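You operate a simulated robot arm through the tools that you are given. There is no shell and no other tool. Be economical: measure what you need, move in short steps, check, and stop when the job is done.

You are at the controls of a simulated robot arm. One attempt, no reset.

JOB
Sheet the blue dough down in the two steps on the gap card.
Fine: first gap, wind it through; second gap, wind it back; then lay the mat on the stone slab; no crack; guard stays shut. Hands clear of the roller. Fingers off the dough. Drop and damage nothing, leave nothing switched on.

It is judged by the outcome, as a careful person would: the job done as asked, and still so three seconds after it is handed in. It fails if anything else is knocked over, pushed out of place, dropped, spilled or broken. Flat cloth is picked up by pressing the open fingertips on it (5 to 10 N) and closing them slowly along it; thin cloth reads only 2 to 8 mm in the jaws.

ROBOT AND FRAMES
A 6-joint arm with a two-finger parallel gripper on a trunk, on a base that drives. Base frame: it is fixed to the floor where the robot stands at the start and does not move with it; the origin is under the middle of the robot, x ahead of it, y to its left, z up. Units: m, rad, N and s.
With the tool pointing down near the work surface it reaches from about 0.36 to 0.82 m from the robot's upright axis, wherever it stands. Its first joint turns from -2.897 to 2.897 rad. Places, roughly: dough sheeter [0.7, 0.1, 0.9]; gap dial [0.5, 0, 1]; grey stone slab top [0.6, -0.5, 0.9]; sheeter crank [0.5, 0, 1]; sheeter guard [0.7, 0, 1]. Payload 3.91 kg.
Tool frame: the origin (TCP) lies between the finger pads and is the grasp point; the fingertips stand 0.03 m ahead of it; z points along the fingers, y is the line along which they close. Largest opening 0.11 m; finger width 0.02, thickness 0.01; the body of the gripper, 0.048 by 0.112 m, starts 0.055 m behind the TCP.
Orientation is told as [roll, pitch, yaw] about the base's x, y, z axes, in that order, counted from this pose: with the fingers straight down and closing along the base's y, the tool's x points along the base's -x, its y along +y and its z along -z.

CONTROLS
- The arm moves only by the tool drive_tool. Its argument "commands" is a list of rows, each an object (a shift or turn left out is 0, a gripper value left out holds the last) with "grip": the finger opening in m, from 0 to 0.11; "xyz": the shift along the base's x, y, z in m, a list of three; "rot": the turn, a rotation vector about the base's x, y, z in rad, a list of three. In form: [{"grip": grip, "xyz": [dx, dy, dz], "rot": [ax, ay, az]}, ...]. A call has 1 to 10 rows; each row shifts and turns the commanded pose from where the row before left it. Rows are played at 5 a second. More than 0.05 m and 0.15 rad between two rows, or a gripper value outside its range, and nothing of the call is played. Where a pose cannot be reached the arm comes as near as it can. A force on the tool above 70 N (or 10 N above the force at the start of the call, whichever is more), or a blocked arm, ends the call early, and 0.2 s more pass. Each finger travels about 0.045 m/s and halts on what it meets, pressing with about 27 N; the grip force reading is that of the motor and also rises with nothing between the fingers. The clock runs only during rows and for 0.2 s after the last one: add rows that do not move to give the fingers time. The reply holds the time, the measured pose of the TCP, the force on the tool along the base axes, the opening and the grip force, in the units named above and with some noise, with the torque about the TCP (base axes, N m) and any sound that the robot's microphone picked up.
- Cameras (640 x 400 px; columns grow to the right, rows downward): "scene" is now at [0.0083, 0.1234, 1.5514]; the picture's right is [-0.24, -0.97, 0.00], its down [-0.59, 0.15, -0.79] and it looks along [0.77, -0.19, -0.61] (base axes); focal length 280 px, centre (320, 200). "wrist" rides on the gripper at [0.077, 0.007, -0.115] in the tool frame; the picture's right is [-0.09, 1.00, 0.00], its down [-0.80, -0.07, -0.59] and it looks along [-0.59, -0.05, 0.80] (tool axes); focal length 270 px, centre (320, 200). There is no depth. A picture from a camera that has moved, and an enlarged one, comes with that camera's place and axes in the base frame and with its lens.
- capture(camera): a new picture of that camera. No time passes.
- raise_lower(by): slides the trunk up (or, below 0, down) by that many m; the arm and the scene camera ride with it, the base frame stays. It gives what a move gives, with no picture.
- drive_base(legs): drives the robot by 1 to 6 legs, each [ahead, turn to the left] in m and rad, along the robot's own axes; the way and the turn of a leg run together, so that a leg with both is an arc; at most 1.5 m and 3.142 rad a leg. The arm and the cameras ride along, it lands a little off, and it stops where it bumps. It gives what a move gives.
- aim_head(pan, tilt): turns the head with the scene camera to pan (to the left, within 2.705 rad either way) and tilt (down, from -0.506 to 1.204), counted from straight ahead of the robot. It gives what a move gives.
- close_up(camera, box): a new picture of the part [left, top, right, bottom] of that camera's present view, enlarged. No time passes.
- job_done(): hands the job in; it is judged then, once.

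Work in short steps. Places have to be worked out from the pictures, the camera data and where the tool is seen: move nearer, look again, correct. Check each grasp and each placing, and mend what went wrong. You have 120 turns and 98 pictures in all, those below and enlarged ones among them. Open the gripper and draw the arm clear of the work before you hand the job in, unless the task says otherwise; then end with one line.

The tools are called after "Emit:" as a command line: name --argument value ..., lists and objects as JSON in quotes. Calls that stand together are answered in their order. drive_tool: Moves the arm, as the interface text tells. Its arguments: {"type":"object","properties":{"commands":{"type":"array","items":{"type":"object","properties":{"grip":{"type":"number"},"xyz":{"type":"array","items":{"type":"number"}},"rot":{"type":"array","items":{"type":"number"}}}}}},"required":["commands"]} The other tools are called the same way: raise_lower (by) slides the trunk up or down; drive_base (legs) drives the base; aim_head (pan, tilt) turns the head that bears the scene camera; capture (camera) takes a picture; close_up (camera, box) takes an enlarged picture of a part of a camera's view; job_done () hands the job in.

At the start:

```text
clock: 0.0
eef_pos: [0.4578, 0.1498, 1.359]
tcp_rot: [0.0, 0.0, 0.008]
ft_force: [0.3, 0.8, -0.3]
torque: [0.02, 0.01, 0.01]
gripper_width: 0.1101
finger_force: 0.1
trunk travel left (down, up): [-0.5, 0.11]
robot x, y, heading: [-0.0007, -0.0064, -0.004]
head pan, tilt: [-0.239, 0.66]
```

scene: 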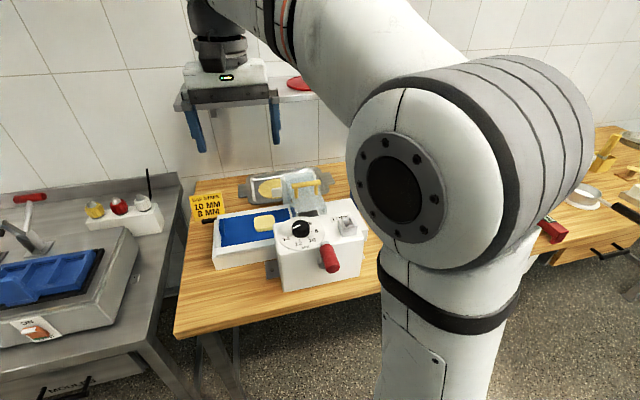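
wrist: 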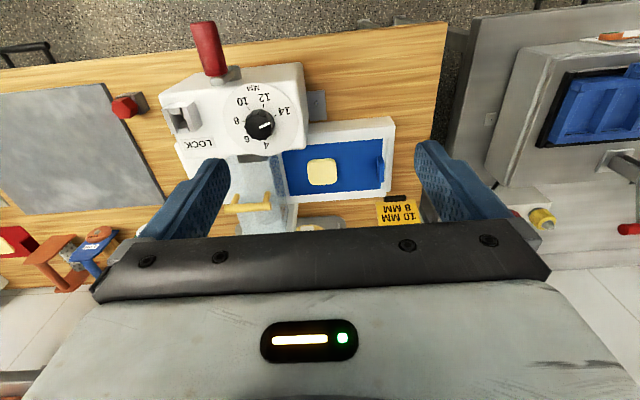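

I'll look closer at the sheeter, dial, and card before moving anything.

Emit:
close_up --camera "wrist" --box '[150, 10, 450, 240]'

Emit:
close_up --camera "scene" --box '[180, 150, 380, 300]'

```text
1.74 times, centred on (300, 125) of wrist
camera zoom: at [0.3818, 0.1565, 1.4718], right [0.08, 1.0, 0.0], down [0.8, -0.06, 0.59], along [0.59, -0.05, -0.8], focal length 470 px, centre (355, 330)
```

zoom: 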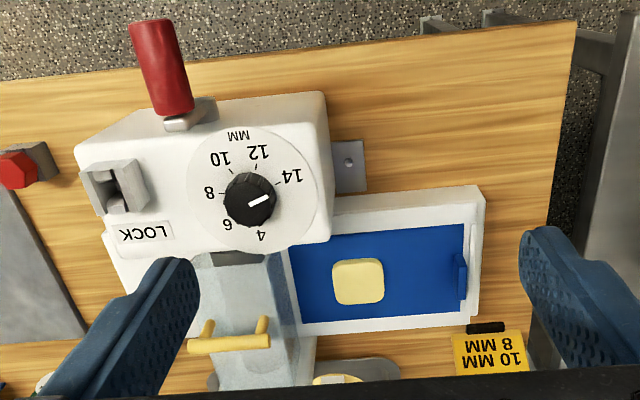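

```text
2.67 times, centred on (280, 225) of scene
camera zoom: at [0.0083, 0.1234, 1.5514], right [-0.24, -0.97, 0.0], down [-0.59, 0.15, -0.79], along [0.77, -0.19, -0.61], focal length 747 px, centre (427, 133)
```

zoom: 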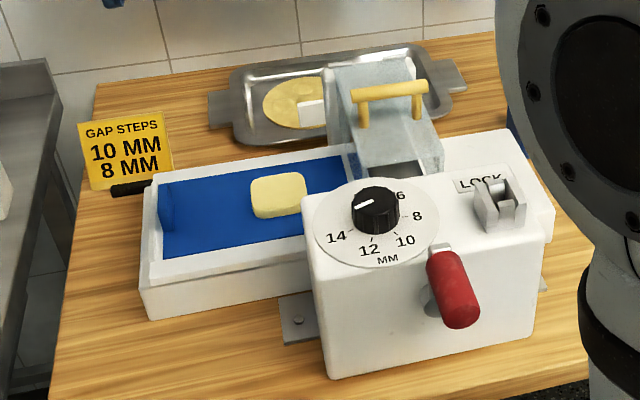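

The knob sits near [0.545, 0.04, 1.045] and the red crank grip near [0.42, 0, 1.05]. I'll back the arm off and tilt it to see the front of the housing.

Emit:
drive_tool --commands '[{"xyz": [-0.02, -0.03, -0.02], "rot": [0, -0.1, 0]}, {"xyz": [-0.02, -0.03, -0.02], "rot": [0, -0.1, 0]}, {"xyz": [-0.02, -0.03, -0.02], "rot": [0, -0.1, 0]}, {"xyz": [-0.02, -0.03, -0.02], "rot": [0, -0.1, 0]}, {"xyz": [-0.02, -0.03, -0.02], "rot": [0, -0.1, 0]}, {}]'

Emit:
capture --camera "wrist"

Emit:
capture --camera "scene"

```text
clock: 1.4
eef_pos: [0.3578, -0.0009, 1.2592]
tcp_rot: [-0.003, -0.501, 0.009]
ft_force: [0.3, -0.2, -0.2]
torque: [0.01, 0.0, -0.01]
gripper_width: 0.1102
finger_force: 0.2
trunk travel left (down, up): [-0.5, 0.11]
robot x, y, heading: [0.0008, -0.0071, 0.001]
head pan, tilt: [-0.239, 0.66]
```

```text
93 pictures are left
camera wrist: at [0.2363, 0.0056, 1.3209], right [0.07, 1.0, 0.04], down [0.42, -0.06, 0.91], along [0.91, -0.05, -0.42], focal length 270 px, centre (320, 200)
```

wrist: 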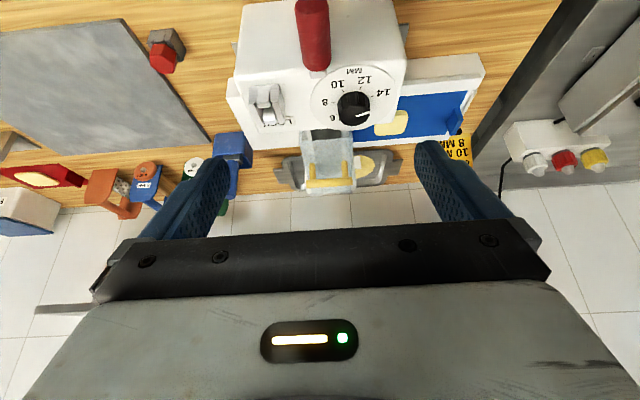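

```text
92 pictures are left
camera scene: at [0.0082, 0.1233, 1.5514], right [-0.24, -0.97, 0.0], down [-0.59, 0.15, -0.79], along [0.77, -0.19, -0.61], focal length 280 px, centre (320, 200)
```

scene: 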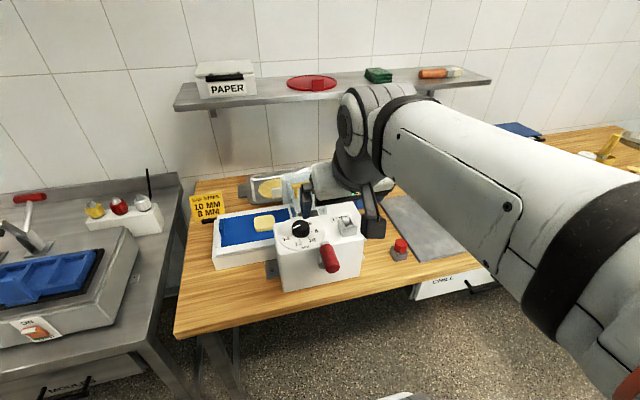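

The view is tilted too far up. I'll tilt back and lower a bit for a steeper front view.

Emit:
drive_tool --commands '[{"xyz": [0, 0, -0.02], "rot": [0, 0.1, 0]}, {"xyz": [0, 0, -0.02], "rot": [0, 0.1, 0]}, {"xyz": [0, 0, -0.02], "rot": [0, 0.1, 0]}, {"xyz": [0, 0, -0.02], "rot": [0, 0.1, 0]}, {}]'

Emit:
capture --camera "wrist"

Emit:
close_up --camera "scene" --box '[260, 160, 400, 300]'

```text
clock: 2.6
eef_pos: [0.3583, -0.0005, 1.1779]
tcp_rot: [-0.003, -0.099, 0.008]
ft_force: [-0.6, 0.3, -0.4]
torque: [-0.01, -0.03, 0.01]
gripper_width: 0.1098
finger_force: 0.1
trunk travel left (down, up): [-0.5, 0.11]
robot x, y, heading: [0.0001, -0.0101, -0.006]
head pan, tilt: [-0.239, 0.66]
```

```text
91 pictures are left
camera wrist: at [0.2707, 0.0063, 1.2832], right [0.08, 1.0, 0.01], down [0.74, -0.06, 0.67], along [0.67, -0.05, -0.74], focal length 270 px, centre (320, 200)
```

wrist: 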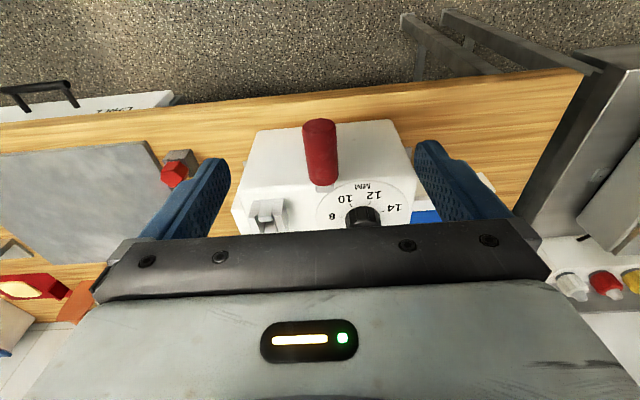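

```text
2.86 times, centred on (330, 230) of scene
camera zoom: at [0.0079, 0.1234, 1.5514], right [-0.24, -0.97, 0.0], down [-0.59, 0.15, -0.79], along [0.77, -0.19, -0.61], focal length 800 px, centre (291, 114)
```

zoom: 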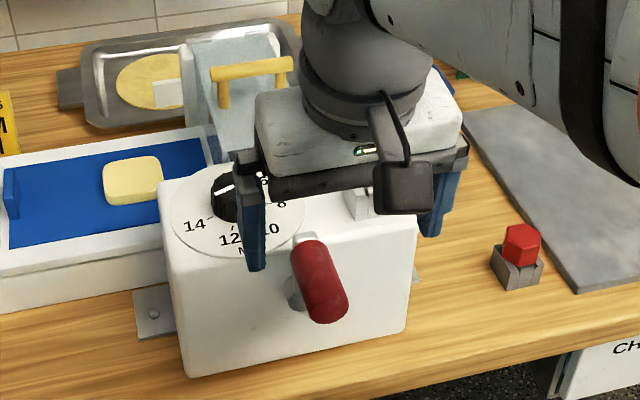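

The crank grip is at the top of a short crank arm, with the hub below it on the front face. Next I'll look at the lock, guard and slab side from above on the right.

Emit:
drive_tool --commands '[{"xyz": [0, -0.04, 0.03], "rot": [0, 0.1, 0]}, {"xyz": [0.0, -0.04, 0.04]}, {"xyz": [0.01, -0.04, 0.03]}, {"xyz": [0.02, -0.03, 0.02]}, {}]'

Emit:
capture --camera "wrist"

Emit:
capture --camera "scene"

```text
refused: row 2 steps farther than a row can; nothing moved
```

```text
89 pictures are left
camera wrist: at [0.2707, 0.0063, 1.2832], right [0.08, 1.0, 0.01], down [0.74, -0.06, 0.67], along [0.67, -0.05, -0.74], focal length 270 px, centre (320, 200)
```

wrist: 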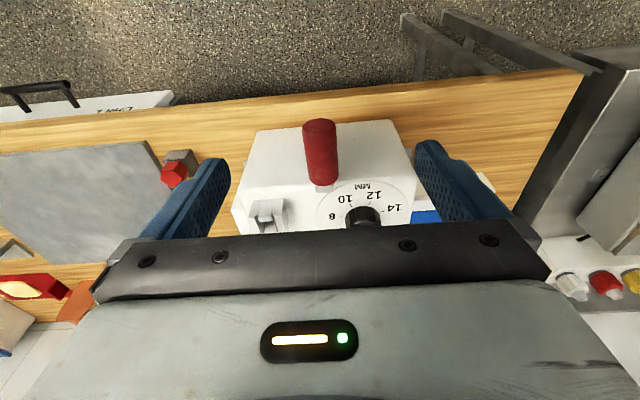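

```text
88 pictures are left
camera scene: at [0.0079, 0.1234, 1.5514], right [-0.24, -0.97, 0.0], down [-0.59, 0.15, -0.79], along [0.77, -0.19, -0.61], focal length 280 px, centre (320, 200)
```

scene: 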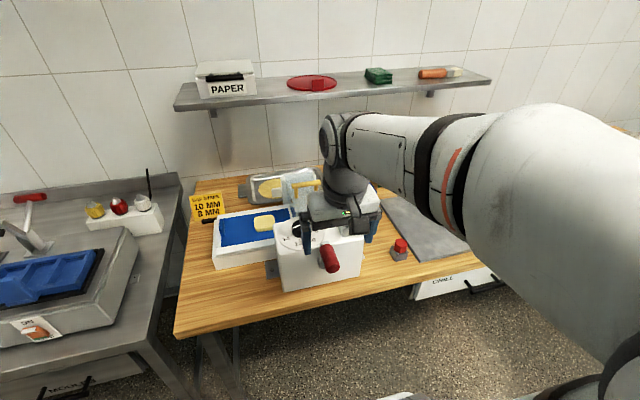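

One row was too long, so nothing moved. I'll repeat it with smaller rows.

Emit:
drive_tool --commands '[{"xyz": [0, -0.03, 0.03], "rot": [0, 0.05, 0]}, {"xyz": [0.0, -0.035, 0.03], "rot": [0, 0.05, 0]}, {"xyz": [0.01, -0.035, 0.03]}, {"xyz": [0.02, -0.03, 0.02]}, {"xyz": [0.02, -0.03, 0.02]}, {}]'

Emit:
capture --camera "wrist"

Emit:
capture --camera "scene"

```text
clock: 4.0
eef_pos: [0.4059, -0.16, 1.3097]
tcp_rot: [-0.001, 0.001, 0.009]
ft_force: [1.0, 0.6, 0.7]
torque: [0.04, 0.01, -0.02]
gripper_width: 0.11
finger_force: 0.1
trunk travel left (down, up): [-0.5, 0.11]
robot x, y, heading: [-0.001, -0.0094, -0.004]
head pan, tilt: [-0.239, 0.66]
```

```text
87 pictures are left
camera wrist: at [0.3308, -0.1536, 1.4236], right [0.08, 1.0, 0.0], down [0.8, -0.06, 0.59], along [0.59, -0.05, -0.8], focal length 270 px, centre (320, 200)
```

wrist: 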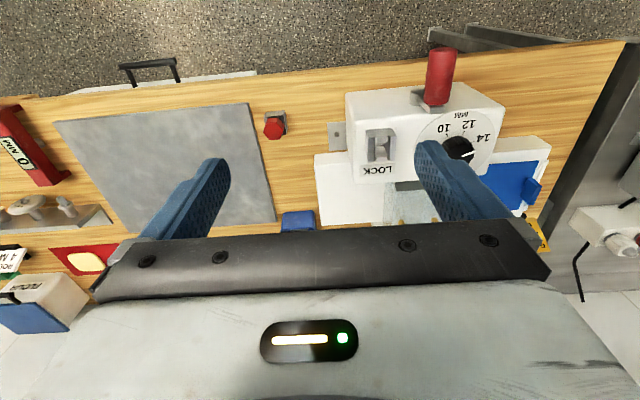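

```text
86 pictures are left
camera scene: at [0.0078, 0.1235, 1.5514], right [-0.24, -0.97, 0.0], down [-0.59, 0.15, -0.79], along [0.77, -0.19, -0.61], focal length 280 px, centre (320, 200)
```

scene: 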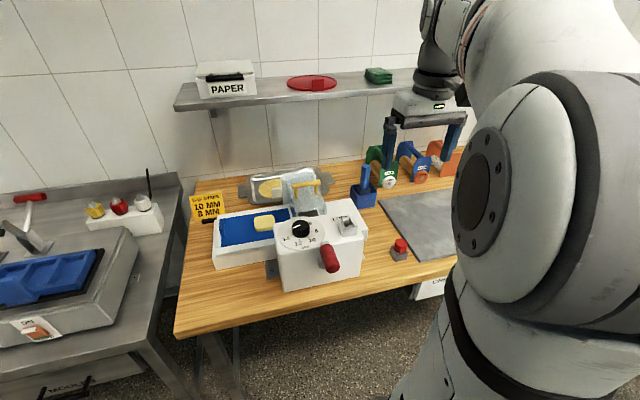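

Emit:
close_up --camera "wrist" --box '[230, 30, 560, 240]'

Emit:
close_up --camera "scene" --box '[260, 160, 400, 300]'

```text
1.90 times, centred on (395, 135) of wrist
camera zoom: at [0.3308, -0.1536, 1.4236], right [0.08, 1.0, 0.0], down [0.8, -0.06, 0.59], along [0.59, -0.05, -0.8], focal length 515 px, centre (177, 324)
```

zoom: 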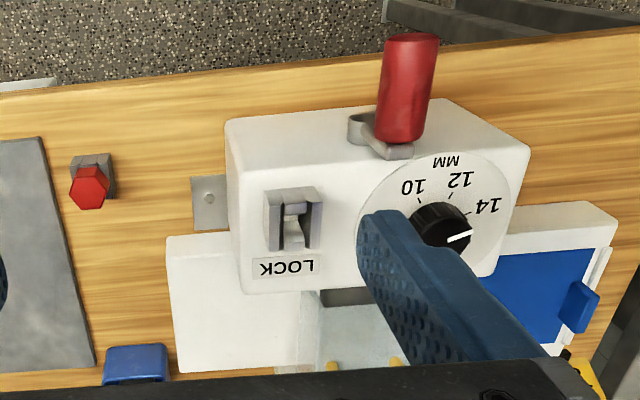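

```text
2.86 times, centred on (330, 230) of scene
camera zoom: at [0.0078, 0.1235, 1.5514], right [-0.24, -0.97, 0.0], down [-0.59, 0.15, -0.79], along [0.77, -0.19, -0.61], focal length 800 px, centre (291, 114)
```

zoom: 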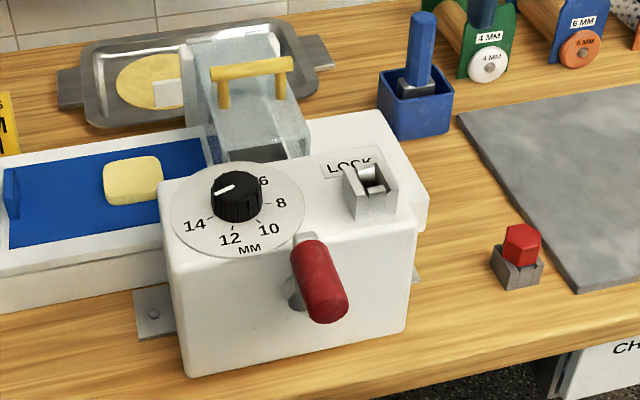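

The LOCK bracket on the housing top may hold a rocker or be empty, and a red hex-headed peg stands beside the slab. I'll go closer to tell what they are.

Emit:
drive_tool --commands '[{"xyz": [0.01, 0.0, -0.04], "grip": 0.02}, {"xyz": [0.01, 0.0, -0.04]}, {"xyz": [0.01, 0.0, -0.04]}, {"xyz": [0.01, 0.0, -0.03]}, {}]'

Emit:
capture --camera "wrist"

Emit:
close_up --camera "scene" --box '[320, 200, 420, 270]'

```text
clock: 5.2
eef_pos: [0.4476, -0.1594, 1.1588]
tcp_rot: [0.0, 0.001, 0.008]
ft_force: [-0.1, 0.9, -0.7]
torque: [-0.02, 0.03, -0.03]
gripper_width: 0.02
finger_force: 0.1
trunk travel left (down, up): [-0.5, 0.11]
robot x, y, heading: [0.0004, -0.0093, -0.001]
head pan, tilt: [-0.239, 0.66]
```

```text
83 pictures are left
camera wrist: at [0.3715, -0.1533, 1.2721], right [0.08, 1.0, 0.0], down [0.8, -0.06, 0.59], along [0.59, -0.05, -0.8], focal length 270 px, centre (320, 200)
```

wrist: 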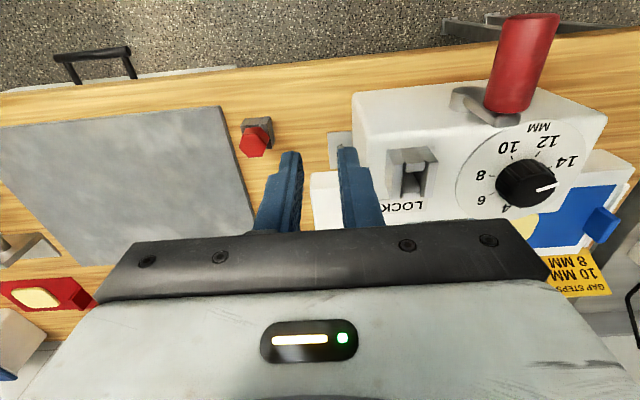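

```text
5.71 times, centred on (370, 235) of scene
camera zoom: at [0.0081, 0.1234, 1.5514], right [-0.24, -0.97, 0.0], down [-0.59, 0.15, -0.79], along [0.77, -0.19, -0.61], focal length 1601 px, centre (34, 0)
```

zoom: 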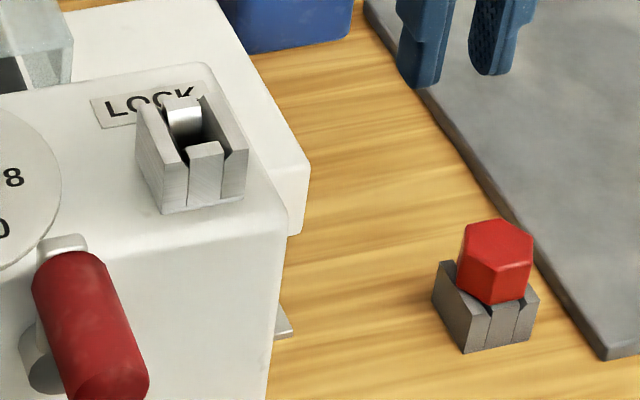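

Emit:
close_up --camera "wrist" --box '[340, 60, 640, 240]'

Emit:
close_up --camera "wrist" --box '[220, 90, 300, 180]'

```text
2.13 times, centred on (490, 150) of wrist
camera zoom: at [0.3715, -0.1533, 1.2721], right [0.08, 1.0, 0.0], down [0.8, -0.06, 0.59], along [0.59, -0.05, -0.8], focal length 577 px, centre (-43, 307)
```

zoom: 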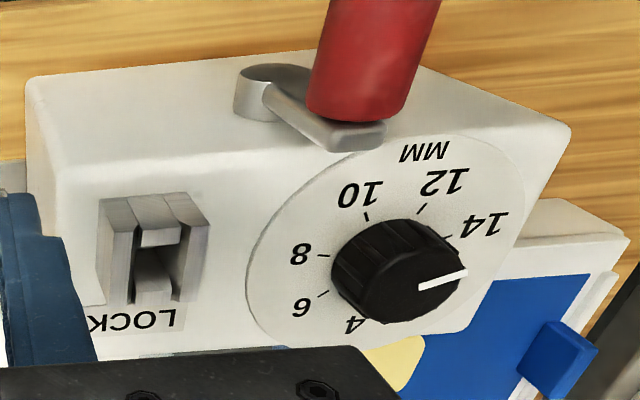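

```text
4.44 times, centred on (260, 135) of wrist
camera zoom: at [0.3715, -0.1533, 1.2721], right [0.08, 1.0, 0.0], down [0.8, -0.06, 0.59], along [0.59, -0.05, -0.8], focal length 1201 px, centre (587, 489)
```

zoom: 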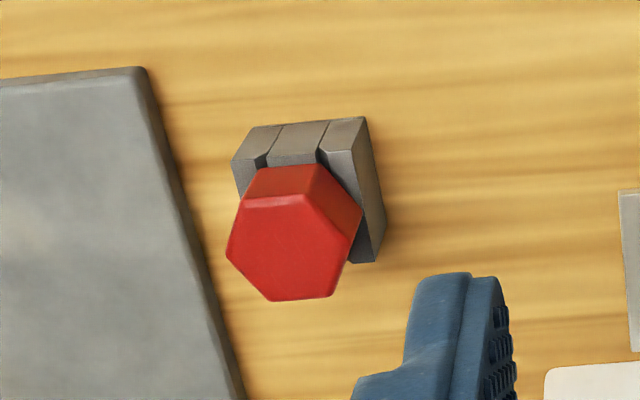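

The LOCK socket is empty and the red hex key is parked in a holder beside the slab. I'll centre the camera over the dial to measure the knob and pointer.

Emit:
drive_tool --commands '[{"xyz": [0.004, 0.04, -0.005], "grip": 0.11}, {"xyz": [0.004, 0.04, -0.005]}, {"xyz": [0.004, 0.04, -0.005]}, {"xyz": [0.004, 0.04, -0.005]}, {"xyz": [0.004, 0.04, -0.005]}, {}, {}]'

Emit:
capture --camera "wrist"

Emit:
close_up --camera "wrist" --box '[220, 90, 420, 230]'

```text
clock: 6.8
eef_pos: [0.469, 0.0412, 1.134]
tcp_rot: [0.0, -0.001, 0.006]
ft_force: [0.3, 0.2, 0.2]
torque: [0.04, 0.01, 0.05]
gripper_width: 0.11
finger_force: 0.2
trunk travel left (down, up): [-0.5, 0.11]
robot x, y, heading: [0.0019, -0.0061, -0.001]
head pan, tilt: [-0.239, 0.66]
```

```text
79 pictures are left
camera wrist: at [0.3921, 0.0465, 1.2474], right [0.08, 1.0, 0.0], down [0.8, -0.06, 0.59], along [0.59, -0.05, -0.8], focal length 270 px, centre (320, 200)
```

wrist: 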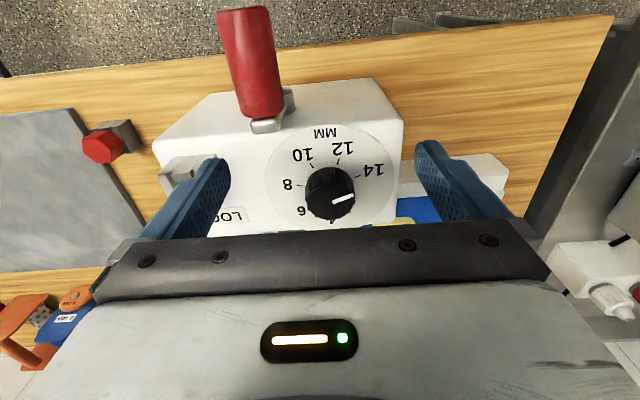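

```text
2.86 times, centred on (320, 160) of wrist
camera zoom: at [0.3921, 0.0465, 1.2474], right [0.08, 1.0, 0.0], down [0.8, -0.06, 0.59], along [0.59, -0.05, -0.8], focal length 772 px, centre (320, 314)
```

zoom: 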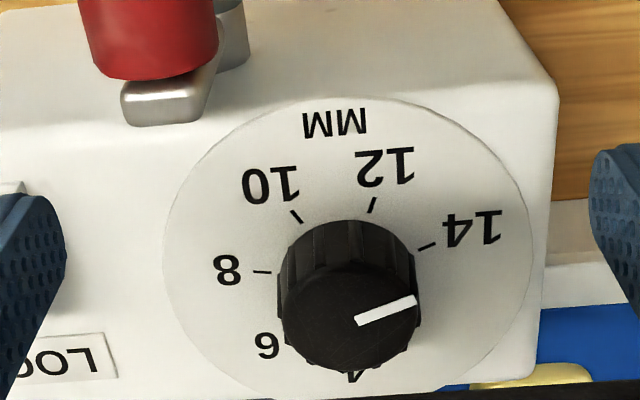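

The knob centre is at about [0.538, 0.043], its top at z≈1.054. The pointer reads about 14, the marks are about 53.7° apart, and lower numbers go counter-clockwise. I'll move over the knob and pre-turn the wrist by -0.93.

Emit:
drive_tool --commands '[{"xyz": [0.023, 0.001, 0], "rot": [0, 0, -0.133], "grip": 0.08}, {"xyz": [0.023, 0.001, 0], "rot": [0, 0, -0.133]}, {"xyz": [0.023, 0.0, 0], "rot": [0, 0, -0.133]}, {"rot": [0, 0, -0.133]}, {"rot": [0, 0, -0.133]}, {"rot": [0, 0, -0.133]}, {"rot": [0, 0, -0.133]}, {}]'

Emit:
capture --camera "wrist"

Emit:
close_up --camera "scene" --box '[260, 150, 400, 290]'

```text
clock: 8.6
eef_pos: [0.5367, 0.0415, 1.1325]
tcp_rot: [0.001, 0.001, -0.925]
ft_force: [0.2, -0.4, 0.2]
torque: [-0.03, -0.02, -0.02]
gripper_width: 0.0801
finger_force: 0.1
trunk travel left (down, up): [-0.5, 0.11]
robot x, y, heading: [0.0007, -0.0073, 0.002]
head pan, tilt: [-0.239, 0.66]
```

```text
77 pictures are left
camera wrist: at [0.4969, 0.1081, 1.2467], right [0.85, 0.53, 0.0], down [0.43, -0.68, 0.59], along [0.32, -0.5, -0.8], focal length 270 px, centre (320, 200)
```

wrist: 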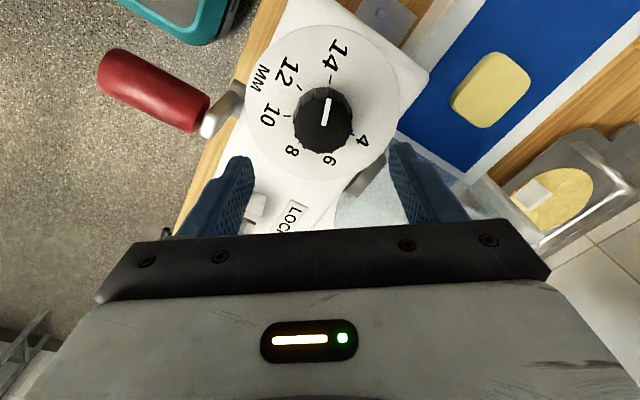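

```text
2.86 times, centred on (330, 220) of scene
camera zoom: at [0.0084, 0.1234, 1.5514], right [-0.24, -0.97, 0.0], down [-0.59, 0.15, -0.79], along [0.77, -0.19, -0.61], focal length 800 px, centre (291, 143)
```

zoom: 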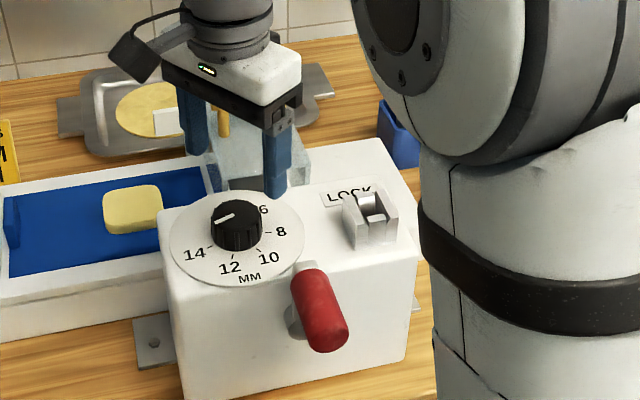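

The guard handle is well behind at x≈0.685. I'll lower around the knob with the fingertips just above the plate.

Emit:
drive_tool --commands '[{"xyz": [0.001, 0.003, -0.02]}, {"xyz": [0, 0, -0.02]}, {"xyz": [0, 0, -0.02]}, {"xyz": [0, 0, -0.01]}, {}]'

Emit:
capture --camera "wrist"

Emit:
close_up --camera "scene" --box '[260, 150, 400, 290]'

```text
clock: 9.8
eef_pos: [0.5393, 0.0453, 1.0618]
tcp_rot: [-0.002, 0.0, -0.922]
ft_force: [0.3, -0.1, -0.3]
torque: [0.01, -0.01, -0.01]
gripper_width: 0.0798
finger_force: 0.1
trunk travel left (down, up): [-0.5, 0.11]
robot x, y, heading: [0.0005, -0.0059, 0.001]
head pan, tilt: [-0.239, 0.66]
```

```text
75 pictures are left
camera wrist: at [0.4976, 0.1112, 1.1758], right [0.85, 0.53, 0.0], down [0.43, -0.68, 0.59], along [0.32, -0.5, -0.8], focal length 270 px, centre (320, 200)
```

wrist: 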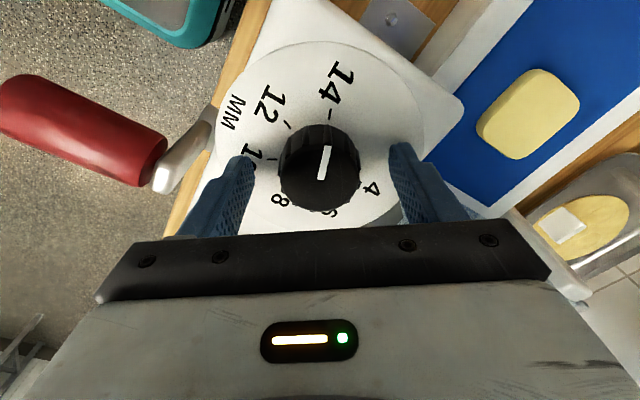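

```text
2.86 times, centred on (330, 220) of scene
camera zoom: at [0.0083, 0.1234, 1.5514], right [-0.24, -0.97, 0.0], down [-0.59, 0.15, -0.79], along [0.77, -0.19, -0.61], focal length 800 px, centre (291, 143)
```

zoom: 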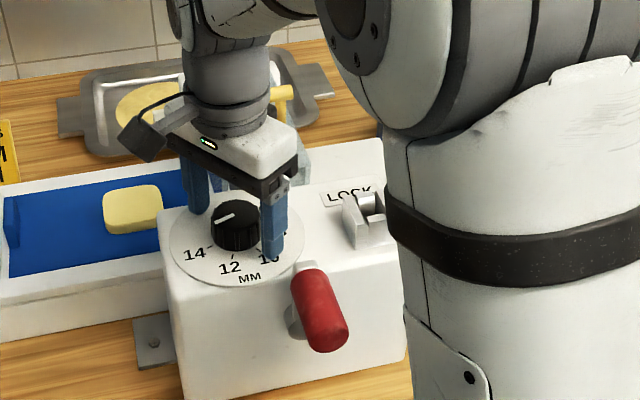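

The knob is centred between the fingers. I'll close on it.

Emit:
drive_tool --commands '[{"grip": 0.03}, {}, {}, {}, {}]'

```text
clock: 11.0
eef_pos: [0.539, 0.0449, 1.0621]
tcp_rot: [0.0, 0.0, -0.922]
ft_force: [-2.7, -1.4, -3.0]
torque: [-0.27, 0.04, -0.04]
gripper_width: 0.0472
finger_force: 45.3
trunk travel left (down, up): [-0.5, 0.11]
robot x, y, heading: [0.0042, -0.005, -0.004]
head pan, tilt: [-0.239, 0.66]
```

Gripped at 47 mm. I'll turn it 0.3 rad counter-clockwise as a first try and watch the torque.

Emit:
drive_tool --commands '[{"rot": [0, 0, 0.1]}, {"rot": [0, 0, 0.1]}, {"rot": [0, 0, 0.1]}, {}]'

Emit:
capture --camera "wrist"

```text
clock: 12.0
eef_pos: [0.5373, 0.0433, 1.0632]
tcp_rot: [-0.002, 0.003, -0.621]
ft_force: [-9.1, -3.9, -10.7]
torque: [-0.56, -0.17, -0.02]
gripper_width: 0.047
finger_force: 45.1
trunk travel left (down, up): [-0.5, 0.11]
robot x, y, heading: [0.0007, -0.0078, 0.0]
head pan, tilt: [-0.239, 0.66]
```

```text
73 pictures are left
camera wrist: at [0.4796, 0.0955, 1.1761], right [0.65, 0.76, 0.0], down [0.61, -0.52, 0.59], along [0.45, -0.39, -0.8], focal length 270 px, centre (320, 200)
```

wrist: 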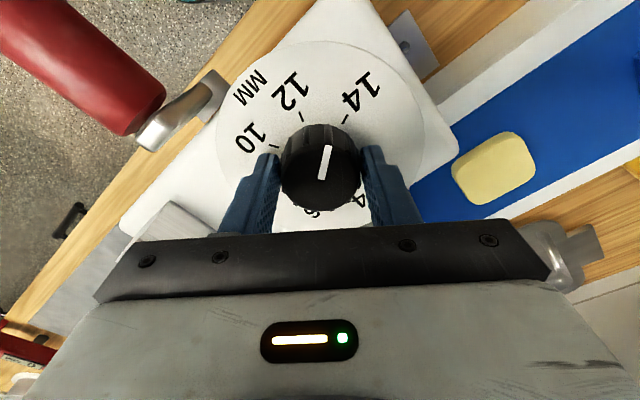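

The knob turns with the fingers, with no lock felt, and it's at about 13. The side pull shows a small axis offset, so I'll relieve that while turning on.

Emit:
drive_tool --commands '[{"xyz": [-0.001, -0.0005, -0.001], "rot": [0, 0, 0.12]}, {"xyz": [-0.001, -0.0005, -0.0005], "rot": [0, 0, 0.12]}, {"rot": [0, 0, 0.12]}, {"rot": [0, 0, 0.12]}, {}]'

```text
clock: 13.2
eef_pos: [0.5369, 0.0437, 1.0617]
tcp_rot: [-0.001, -0.002, -0.142]
ft_force: [4.8, 0.4, 7.4]
torque: [0.4, 0.02, 0.01]
gripper_width: 0.0472
finger_force: 45.2
trunk travel left (down, up): [-0.5, 0.11]
robot x, y, heading: [-0.0001, -0.0066, -0.001]
head pan, tilt: [-0.239, 0.66]
```

Forces are small and 0.78 rad is turned. I'll continue to about 1.7 rad, then check against the marks.

Emit:
drive_tool --commands '[{"xyz": [0, 0, 0.0005], "rot": [0, 0, 0.13]}, {"rot": [0, 0, 0.13]}, {"rot": [0, 0, 0.13]}, {"rot": [0, 0, 0.13]}, {"rot": [0, 0, 0.13]}, {"rot": [0, 0, 0.13]}, {"rot": [0, 0, 0.13]}, {}]'

Emit:
close_up --camera "wrist" --box '[220, 90, 420, 230]'

```text
clock: 15.0
eef_pos: [0.5395, 0.0418, 1.0637]
tcp_rot: [-0.001, -0.002, 0.769]
ft_force: [16.5, -10.4, 14.3]
torque: [-0.4, -1.06, 0.01]
gripper_width: 0.0471
finger_force: 45.2
trunk travel left (down, up): [-0.5, 0.11]
robot x, y, heading: [-0.0014, -0.0083, -0.0]
head pan, tilt: [-0.239, 0.66]
```

```text
2.86 times, centred on (320, 160) of wrist
camera zoom: at [0.4779, -0.0059, 1.1759], right [-0.63, 0.78, 0.0], down [0.62, 0.51, 0.6], along [0.46, 0.38, -0.8], focal length 772 px, centre (320, 314)
```

zoom: 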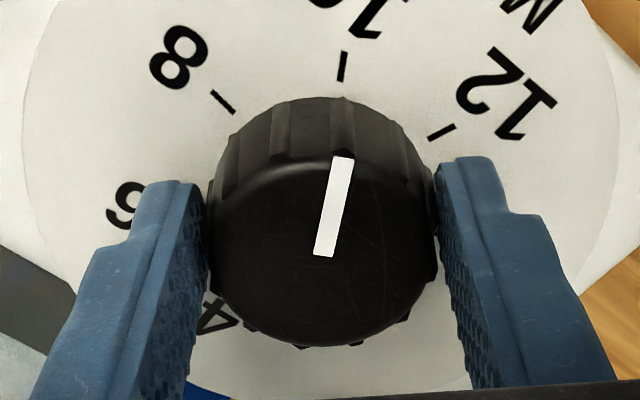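

The pointer is now close to the 10 tick. I'll release and rise a little to read it without load.

Emit:
drive_tool --commands '[{"grip": 0.08}, {}, {}, {"xyz": [0, 0, 0.03]}, {"xyz": [-0.01, -0.01, 0.03]}, {}]'

Emit:
close_up --camera "wrist" --box '[240, 80, 400, 220]'

Emit:
close_up --camera "scene" --box '[260, 190, 340, 260]'

```text
clock: 16.4
eef_pos: [0.5257, 0.0333, 1.1223]
tcp_rot: [-0.001, 0.0, 0.768]
ft_force: [-0.2, 0.6, 0.1]
torque: [0.0, -0.03, 0.0]
gripper_width: 0.08
finger_force: 0.0
trunk travel left (down, up): [-0.5, 0.11]
robot x, y, heading: [0.002, -0.0053, -0.002]
head pan, tilt: [-0.239, 0.66]
```

```text
2.86 times, centred on (320, 150) of wrist
camera zoom: at [0.4667, -0.0147, 1.2359], right [-0.63, 0.78, 0.0], down [0.63, 0.51, 0.59], along [0.46, 0.37, -0.8], focal length 772 px, centre (320, 343)
```

zoom: 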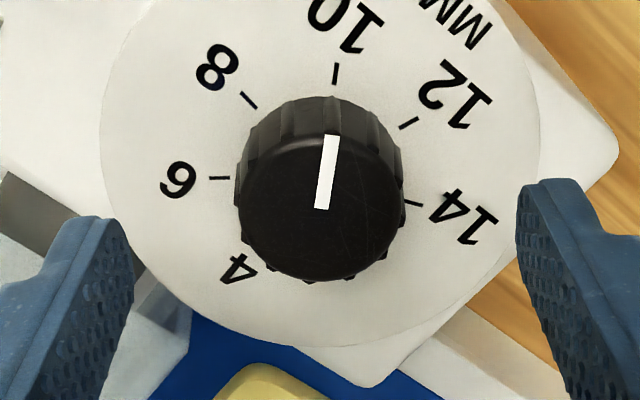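

```text
5.71 times, centred on (300, 225) of scene
camera zoom: at [0.0085, 0.1233, 1.5514], right [-0.24, -0.97, 0.0], down [-0.59, 0.15, -0.79], along [0.77, -0.19, -0.61], focal length 1601 px, centre (434, 57)
```

zoom: 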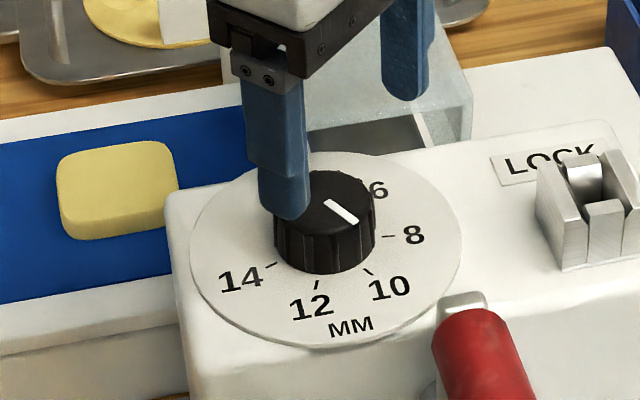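

The pointer is within about 1° of the 10 mark, so the first gap is set. Next I'll get a side view of the crank to find its hub and grip.

Emit:
drive_tool --commands '[{"xyz": [-0.01, 0.01, 0.03], "rot": [0, 0, -0.15]}, {"xyz": [-0.015, 0.015, 0.01], "rot": [0, 0, -0.15]}, {"xyz": [-0.015, 0.015, 0], "rot": [0, 0, -0.15]}, {"xyz": [-0.015, 0.015, 0], "rot": [0, 0, -0.15]}, {"xyz": [-0.015, 0.015, 0], "rot": [0, 0, -0.15]}, {"xyz": [-0.015, 0.015, 0], "rot": [0, 0, -0.15]}, {"xyz": [-0.015, 0.015, 0], "rot": [0, 0, -0.15]}, {"xyz": [0, 0, 0], "rot": [0, 0, -0.15]}, {"xyz": [0, 0, 0], "rot": [0, 0, -0.15]}, {"rot": [0, 0, -0.15]}]'

Emit:
drive_tool --commands '[{"xyz": [0, 0.02, -0.02], "rot": [0, 0, -0.12]}, {"xyz": [0, 0.02, -0.02], "rot": [0, 0, -0.12]}, {"xyz": [0, 0.02, -0.01], "rot": [0, 0, -0.12]}, {"rot": [0, 0, -0.12]}, {"rot": [0, 0, -0.12]}, {"rot": [0, 0, -0.12]}, {}]'

Emit:
capture --camera "wrist"

Emit:
close_up --camera "scene" --box '[260, 190, 400, 300]'

```text
clock: 18.6
eef_pos: [0.4245, 0.1338, 1.1624]
tcp_rot: [-0.001, 0.0, -0.735]
ft_force: [-0.3, 0.1, -0.5]
torque: [-0.01, 0.0, -0.02]
gripper_width: 0.0797
finger_force: 0.0
trunk travel left (down, up): [-0.5, 0.11]
robot x, y, heading: [-0.0005, -0.0079, -0.001]
head pan, tilt: [-0.239, 0.66]
```

```text
clock: 20.2
eef_pos: [0.4262, 0.1939, 1.1113]
tcp_rot: [0.0, 0.001, -1.453]
ft_force: [0.0, -0.1, -0.7]
torque: [0.04, 0.0, -0.02]
gripper_width: 0.0797
finger_force: 0.1
trunk travel left (down, up): [-0.5, 0.11]
robot x, y, heading: [0.0001, -0.0054, -0.001]
head pan, tilt: [-0.239, 0.66]
```

```text
69 pictures are left
camera wrist: at [0.4247, 0.2716, 1.2259], right [1.0, 0.03, 0.0], down [0.02, -0.8, 0.59], along [0.02, -0.59, -0.8], focal length 270 px, centre (320, 200)
```

wrist: 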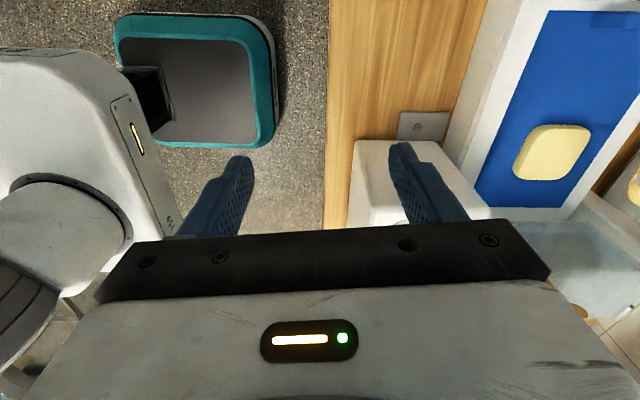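

```text
3.64 times, centred on (330, 245) of scene
camera zoom: at [0.0082, 0.1234, 1.5514], right [-0.24, -0.97, 0.0], down [-0.59, 0.15, -0.79], along [0.77, -0.19, -0.61], focal length 1019 px, centre (284, 36)
```

zoom: 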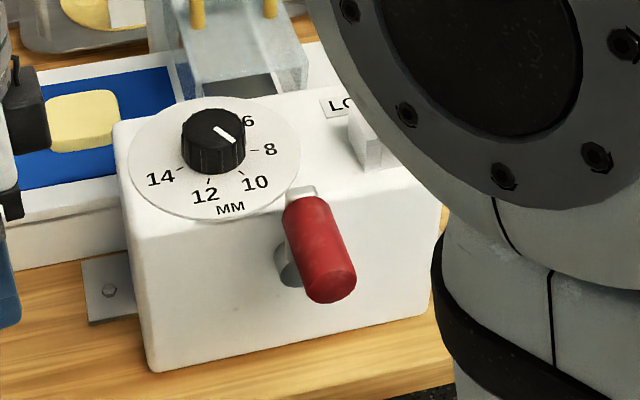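

I'm too far left to see the crank. I'll slide toward it.

Emit:
drive_tool --commands '[{"xyz": [0, -0.03, 0.02], "grip": 0.11}, {"xyz": [0, -0.03, 0.02]}, {"xyz": [0, -0.03, 0]}, {}]'

Emit:
capture --camera "wrist"

```text
clock: 21.2
eef_pos: [0.426, 0.1043, 1.1536]
tcp_rot: [-0.001, -0.001, -1.452]
ft_force: [-0.5, 0.3, 0.4]
torque: [0.01, -0.01, 0.02]
gripper_width: 0.1101
finger_force: 0.1
trunk travel left (down, up): [-0.5, 0.11]
robot x, y, heading: [-0.002, -0.0076, -0.002]
head pan, tilt: [-0.239, 0.66]
```

```text
67 pictures are left
camera wrist: at [0.4241, 0.1815, 1.266], right [1.0, 0.03, 0.0], down [0.02, -0.8, 0.59], along [0.02, -0.59, -0.8], focal length 270 px, centre (320, 200)
```

wrist: 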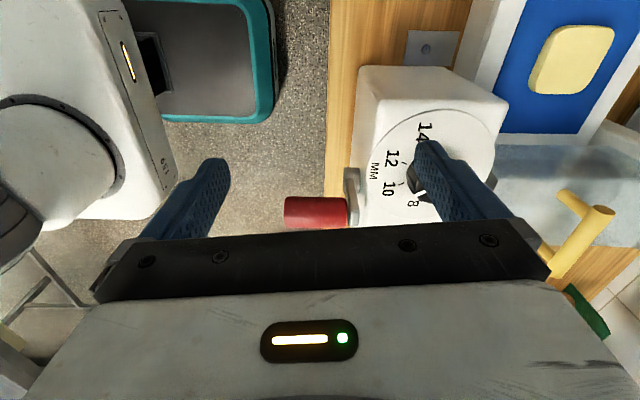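

Emit:
close_up --camera "wrist" --box '[270, 100, 430, 240]'

```text
2.86 times, centred on (350, 170) of wrist
camera zoom: at [0.4241, 0.1815, 1.266], right [1.0, 0.03, 0.0], down [0.02, -0.8, 0.59], along [0.02, -0.59, -0.8], focal length 772 px, centre (234, 286)
```

zoom: 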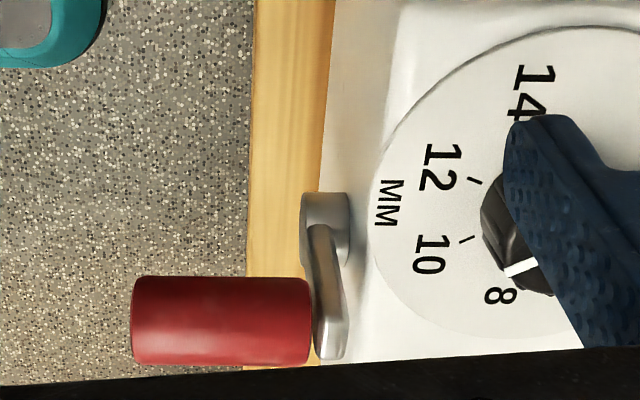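

The crank grip spans x 0.392–0.459 at about y=0.001, z=1.044 and is about 33 mm thick. The hub is near z≈0.982, so the radius is about 0.06. I'll return to yaw 0 above it.

Emit:
drive_tool --commands '[{"xyz": [-0.002, -0.015, 0], "rot": [0, 0, 0.145], "grip": 0.075}, {"xyz": [-0.002, -0.015, 0], "rot": [0, 0, 0.145]}, {"xyz": [-0.002, -0.015, 0], "rot": [0, 0, 0.145]}, {"xyz": [-0.002, -0.015, 0], "rot": [0, 0, 0.145]}, {"xyz": [-0.002, -0.015, 0], "rot": [0, 0, 0.145]}, {"xyz": [-0.002, -0.015, 0], "rot": [0, 0, 0.145]}, {"xyz": [-0.001, -0.013, 0], "rot": [0, 0, 0.145]}, {"rot": [0, 0, 0.145]}, {"rot": [0, 0, 0.145]}, {"rot": [0, 0, 0.145]}]'

Emit:
drive_tool --commands '[{"xyz": [0, 0, -0.03]}, {"xyz": [0, 0, -0.02]}, {}]'

Emit:
capture --camera "wrist"

Emit:
close_up --camera "scene" --box '[260, 150, 400, 290]'

```text
clock: 23.4
eef_pos: [0.4131, 0.0011, 1.152]
tcp_rot: [-0.002, 0.0, 0.002]
ft_force: [-0.4, 0.3, -0.9]
torque: [0.01, 0.02, -0.03]
gripper_width: 0.075
finger_force: 0.1
trunk travel left (down, up): [-0.5, 0.11]
robot x, y, heading: [0.0005, -0.0074, -0.002]
head pan, tilt: [-0.239, 0.66]
```

```text
clock: 24.2
eef_pos: [0.4136, 0.0003, 1.1019]
tcp_rot: [0.001, 0.0, -0.002]
ft_force: [0.2, 0.2, 0.4]
torque: [0.0, -0.03, 0.0]
gripper_width: 0.0749
finger_force: 0.0
trunk travel left (down, up): [-0.5, 0.11]
robot x, y, heading: [-0.001, -0.0052, 0.005]
head pan, tilt: [-0.239, 0.66]
```

```text
65 pictures are left
camera wrist: at [0.3367, 0.0084, 1.2153], right [0.09, 1.0, 0.0], down [0.8, -0.07, 0.59], along [0.59, -0.05, -0.8], focal length 270 px, centre (320, 200)
```

wrist: 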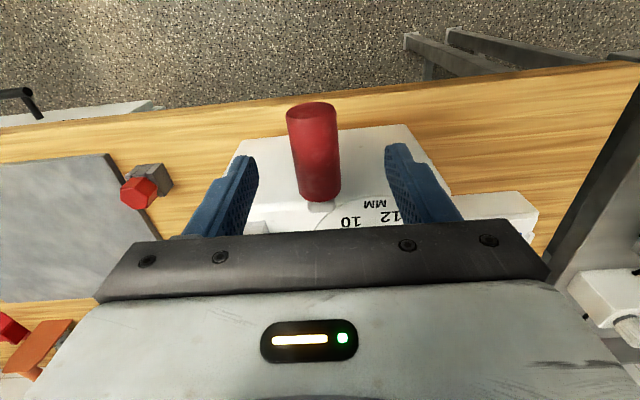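

```text
2.86 times, centred on (330, 220) of scene
camera zoom: at [0.0081, 0.1234, 1.5514], right [-0.24, -0.97, 0.0], down [-0.59, 0.15, -0.79], along [0.77, -0.19, -0.61], focal length 800 px, centre (291, 143)
```

zoom: 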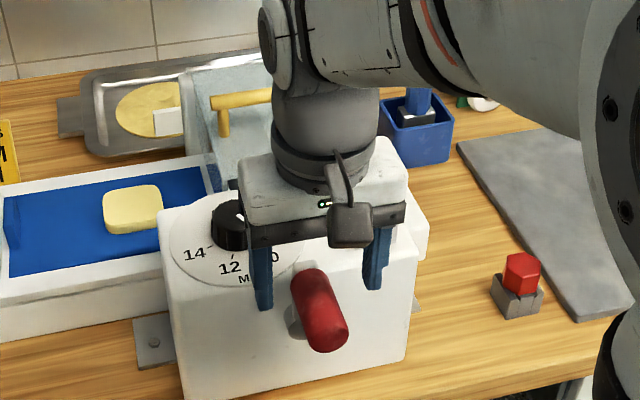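

The handle axis is at y≈-0.002, between the fingers. I'll lower to its height and close.

Emit:
drive_tool --commands '[{"xyz": [0, -0.0015, -0.03]}, {"xyz": [0, 0, -0.028]}, {}, {"grip": 0.02}, {}, {}, {}, {}]'

Emit:
capture --camera "wrist"

```text
clock: 26.0
eef_pos: [0.4124, -0.0036, 1.0436]
tcp_rot: [0.002, 0.0, 0.0]
ft_force: [-0.2, -24.8, -0.7]
torque: [-0.1, -0.1, 1.01]
gripper_width: 0.0336
finger_force: 45.0
trunk travel left (down, up): [-0.5, 0.11]
robot x, y, heading: [-0.0003, -0.0055, -0.004]
head pan, tilt: [-0.239, 0.66]
```

```text
63 pictures are left
camera wrist: at [0.3363, 0.0039, 1.1574], right [0.09, 1.0, 0.0], down [0.8, -0.07, 0.59], along [0.59, -0.05, -0.8], focal length 270 px, centre (320, 200)
```

wrist: 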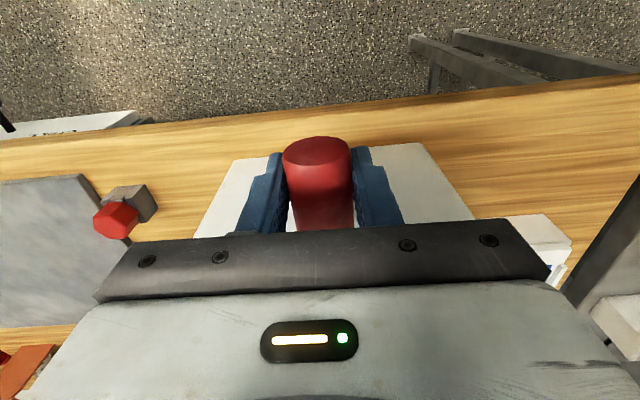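

Gripped at 33.6 mm, with a 25 N side load from a small y error. I'll shift to relieve it, then probe gently toward +y.

Emit:
drive_tool --commands '[{"xyz": [0, -0.0025, 0]}, {}]'

Emit:
drive_tool --commands '[{"xyz": [0, 0.004, 0]}, {"xyz": [0, 0.003, -0.0003]}, {}]'

```text
clock: 26.6
eef_pos: [0.4125, -0.003, 1.0437]
tcp_rot: [0.001, 0.0, 0.001]
ft_force: [-2.3, -7.0, -5.8]
torque: [-0.01, -0.59, 1.13]
gripper_width: 0.0339
finger_force: 44.7
trunk travel left (down, up): [-0.5, 0.11]
robot x, y, heading: [0.0017, -0.0065, -0.003]
head pan, tilt: [-0.239, 0.66]
```

```text
clock: 27.4
eef_pos: [0.4135, -0.0032, 1.0435]
tcp_rot: [0.002, -0.001, -0.002]
ft_force: [-3.4, -52.8, 0.2]
torque: [-0.21, 0.57, 0.63]
gripper_width: 0.0337
finger_force: 45.1
trunk travel left (down, up): [-0.5, 0.11]
robot x, y, heading: [0.0014, -0.0128, -0.0]
head pan, tilt: [-0.239, 0.66]
```

The crank didn't give at 53 N toward +y. I'll back off and probe the other way.

Emit:
drive_tool --commands '[{"xyz": [0, -0.004, 0]}, {"xyz": [0, -0.004, 0]}, {"xyz": [0, -0.003, 0]}, {}]'

```text
clock: 28.4
eef_pos: [0.4136, -0.0064, 1.0427]
tcp_rot: [0.0, -0.002, -0.002]
ft_force: [-4.9, 1.2, 0.8]
torque: [0.02, 0.44, 1.2]
gripper_width: 0.0336
finger_force: 44.6
trunk travel left (down, up): [-0.5, 0.11]
robot x, y, heading: [0.0008, -0.0083, -0.003]
head pan, tilt: [-0.239, 0.66]
```

It moved to -0.006 with almost no force. I'll go a bit further in -y to see if it turns this way.

Emit:
drive_tool --commands '[{"xyz": [0, -0.004, 0]}, {"xyz": [0, -0.003, 0]}, {}]'

```text
clock: 29.2
eef_pos: [0.413, -0.0131, 1.0428]
tcp_rot: [-0.001, 0.001, 0.0]
ft_force: [-5.7, 3.2, -15.6]
torque: [0.0, -1.19, 0.9]
gripper_width: 0.0339
finger_force: 45.1
trunk travel left (down, up): [-0.5, 0.11]
robot x, y, heading: [0.0007, -0.0096, -0.005]
head pan, tilt: [-0.239, 0.66]
```

The crank turns freely toward -y (clockwise from the front), so the +y side is an end stop. I'll follow the arc in short rows and check the force.

Emit:
drive_tool --commands '[{"xyz": [0, -0.005, -0.0034]}, {"xyz": [0, -0.0084, -0.0038]}, {"xyz": [0, -0.0077, -0.0051]}, {"xyz": [0, -0.0069, -0.0061]}, {}]'

Emit:
capture --camera "scene"

```text
clock: 30.4
eef_pos: [0.4148, -0.0444, 1.0264]
tcp_rot: [0.002, -0.002, -0.003]
ft_force: [0.5, -16.1, 19.2]
torque: [0.04, -0.45, 0.88]
gripper_width: 0.0335
finger_force: 45.3
trunk travel left (down, up): [-0.5, 0.11]
robot x, y, heading: [0.001, -0.0064, -0.001]
head pan, tilt: [-0.239, 0.66]
```

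```text
62 pictures are left
camera scene: at [0.0069, 0.121, 1.5516], right [-0.24, -0.97, 0.0], down [-0.59, 0.15, -0.79], along [0.77, -0.19, -0.61], focal length 280 px, centre (320, 200)
```

scene: 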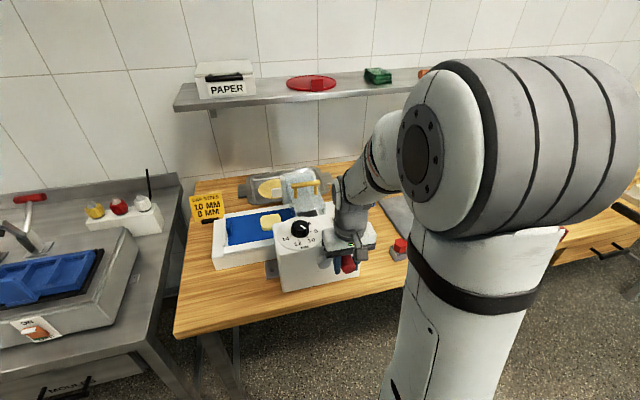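

The mat is moving right under the roller. The outward pull suggests a radius of about 0.068 with centre z≈0.975. I'll continue with that and refine.

Emit:
drive_tool --commands '[{"xyz": [0, -0.0084, -0.0051]}, {"xyz": [0, -0.0061, -0.0082]}, {"xyz": [0, -0.0049, -0.009]}, {"xyz": [0, -0.0035, -0.0095]}, {"xyz": [0, -0.0019, -0.01]}, {}]'

```text
clock: 31.8
eef_pos: [0.4141, -0.068, 0.9814]
tcp_rot: [0.002, 0.002, -0.002]
ft_force: [5.2, -10.2, 0.2]
torque: [0.01, -0.36, 0.91]
gripper_width: 0.0333
finger_force: 45.1
trunk travel left (down, up): [-0.5, 0.11]
robot x, y, heading: [0.0001, -0.0062, 0.001]
head pan, tilt: [-0.239, 0.66]
```

Load is only 10 N. I'll continue around the lower quarter.

Emit:
drive_tool --commands '[{"xyz": [0, -0.0015, -0.0102]}, {"xyz": [0, 0.0018, -0.0135]}, {"xyz": [0, 0.0044, -0.013]}, {"xyz": [0, 0.007, -0.0118]}, {"xyz": [0, 0.0091, -0.0102]}, {}]'

Emit:
capture --camera "scene"

```text
clock: 33.2
eef_pos: [0.4133, -0.0459, 0.9248]
tcp_rot: [-0.001, 0.001, -0.001]
ft_force: [3.9, 13.5, 15.3]
torque: [-0.04, 1.09, 0.83]
gripper_width: 0.0333
finger_force: 44.9
trunk travel left (down, up): [-0.5, 0.11]
robot x, y, heading: [-0.0023, -0.0073, -0.006]
head pan, tilt: [-0.239, 0.66]
```

```text
61 pictures are left
camera scene: at [0.008, 0.1253, 1.5514], right [-0.24, -0.97, 0.0], down [-0.59, 0.14, -0.79], along [0.77, -0.19, -0.61], focal length 280 px, centre (320, 200)
```

scene: 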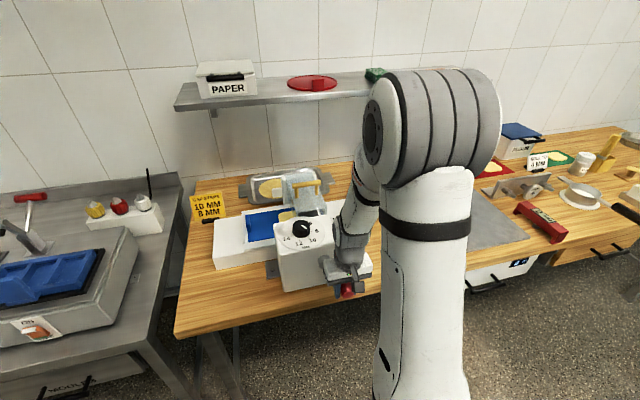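

The dough is reaching the roller. Force suggests a slightly higher centre (z≈0.976, r≈0.067). I'll continue through the bottom.

Emit:
drive_tool --commands '[{"xyz": [0, 0.0112, -0.0059]}, {"xyz": [0, 0.0121, -0.0057]}, {"xyz": [0, 0.013, -0.0032]}, {"xyz": [0, 0.0133, -0.0006]}, {}]'

Emit:
capture --camera "wrist"

```text
clock: 34.4
eef_pos: [0.413, 0.004, 0.911]
tcp_rot: [0.0, -0.003, -0.002]
ft_force: [0.4, -2.4, 24.6]
torque: [0.01, 0.81, 0.99]
gripper_width: 0.0332
finger_force: 44.7
trunk travel left (down, up): [-0.5, 0.11]
robot x, y, heading: [-0.0015, -0.0089, -0.001]
head pan, tilt: [-0.239, 0.66]
```

```text
60 pictures are left
camera wrist: at [0.3358, 0.0108, 1.0241], right [0.09, 1.0, 0.0], down [0.8, -0.07, 0.6], along [0.59, -0.05, -0.8], focal length 270 px, centre (320, 200)
```

wrist: 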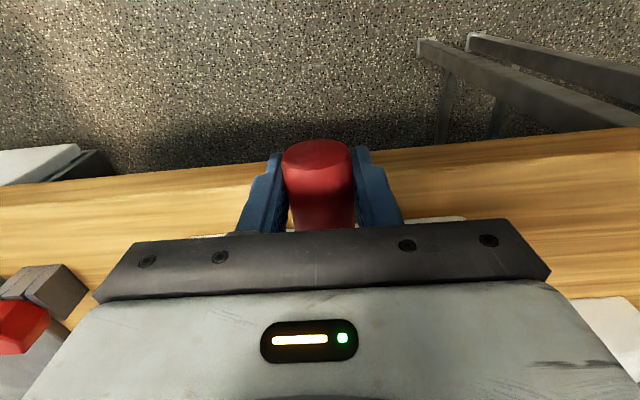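

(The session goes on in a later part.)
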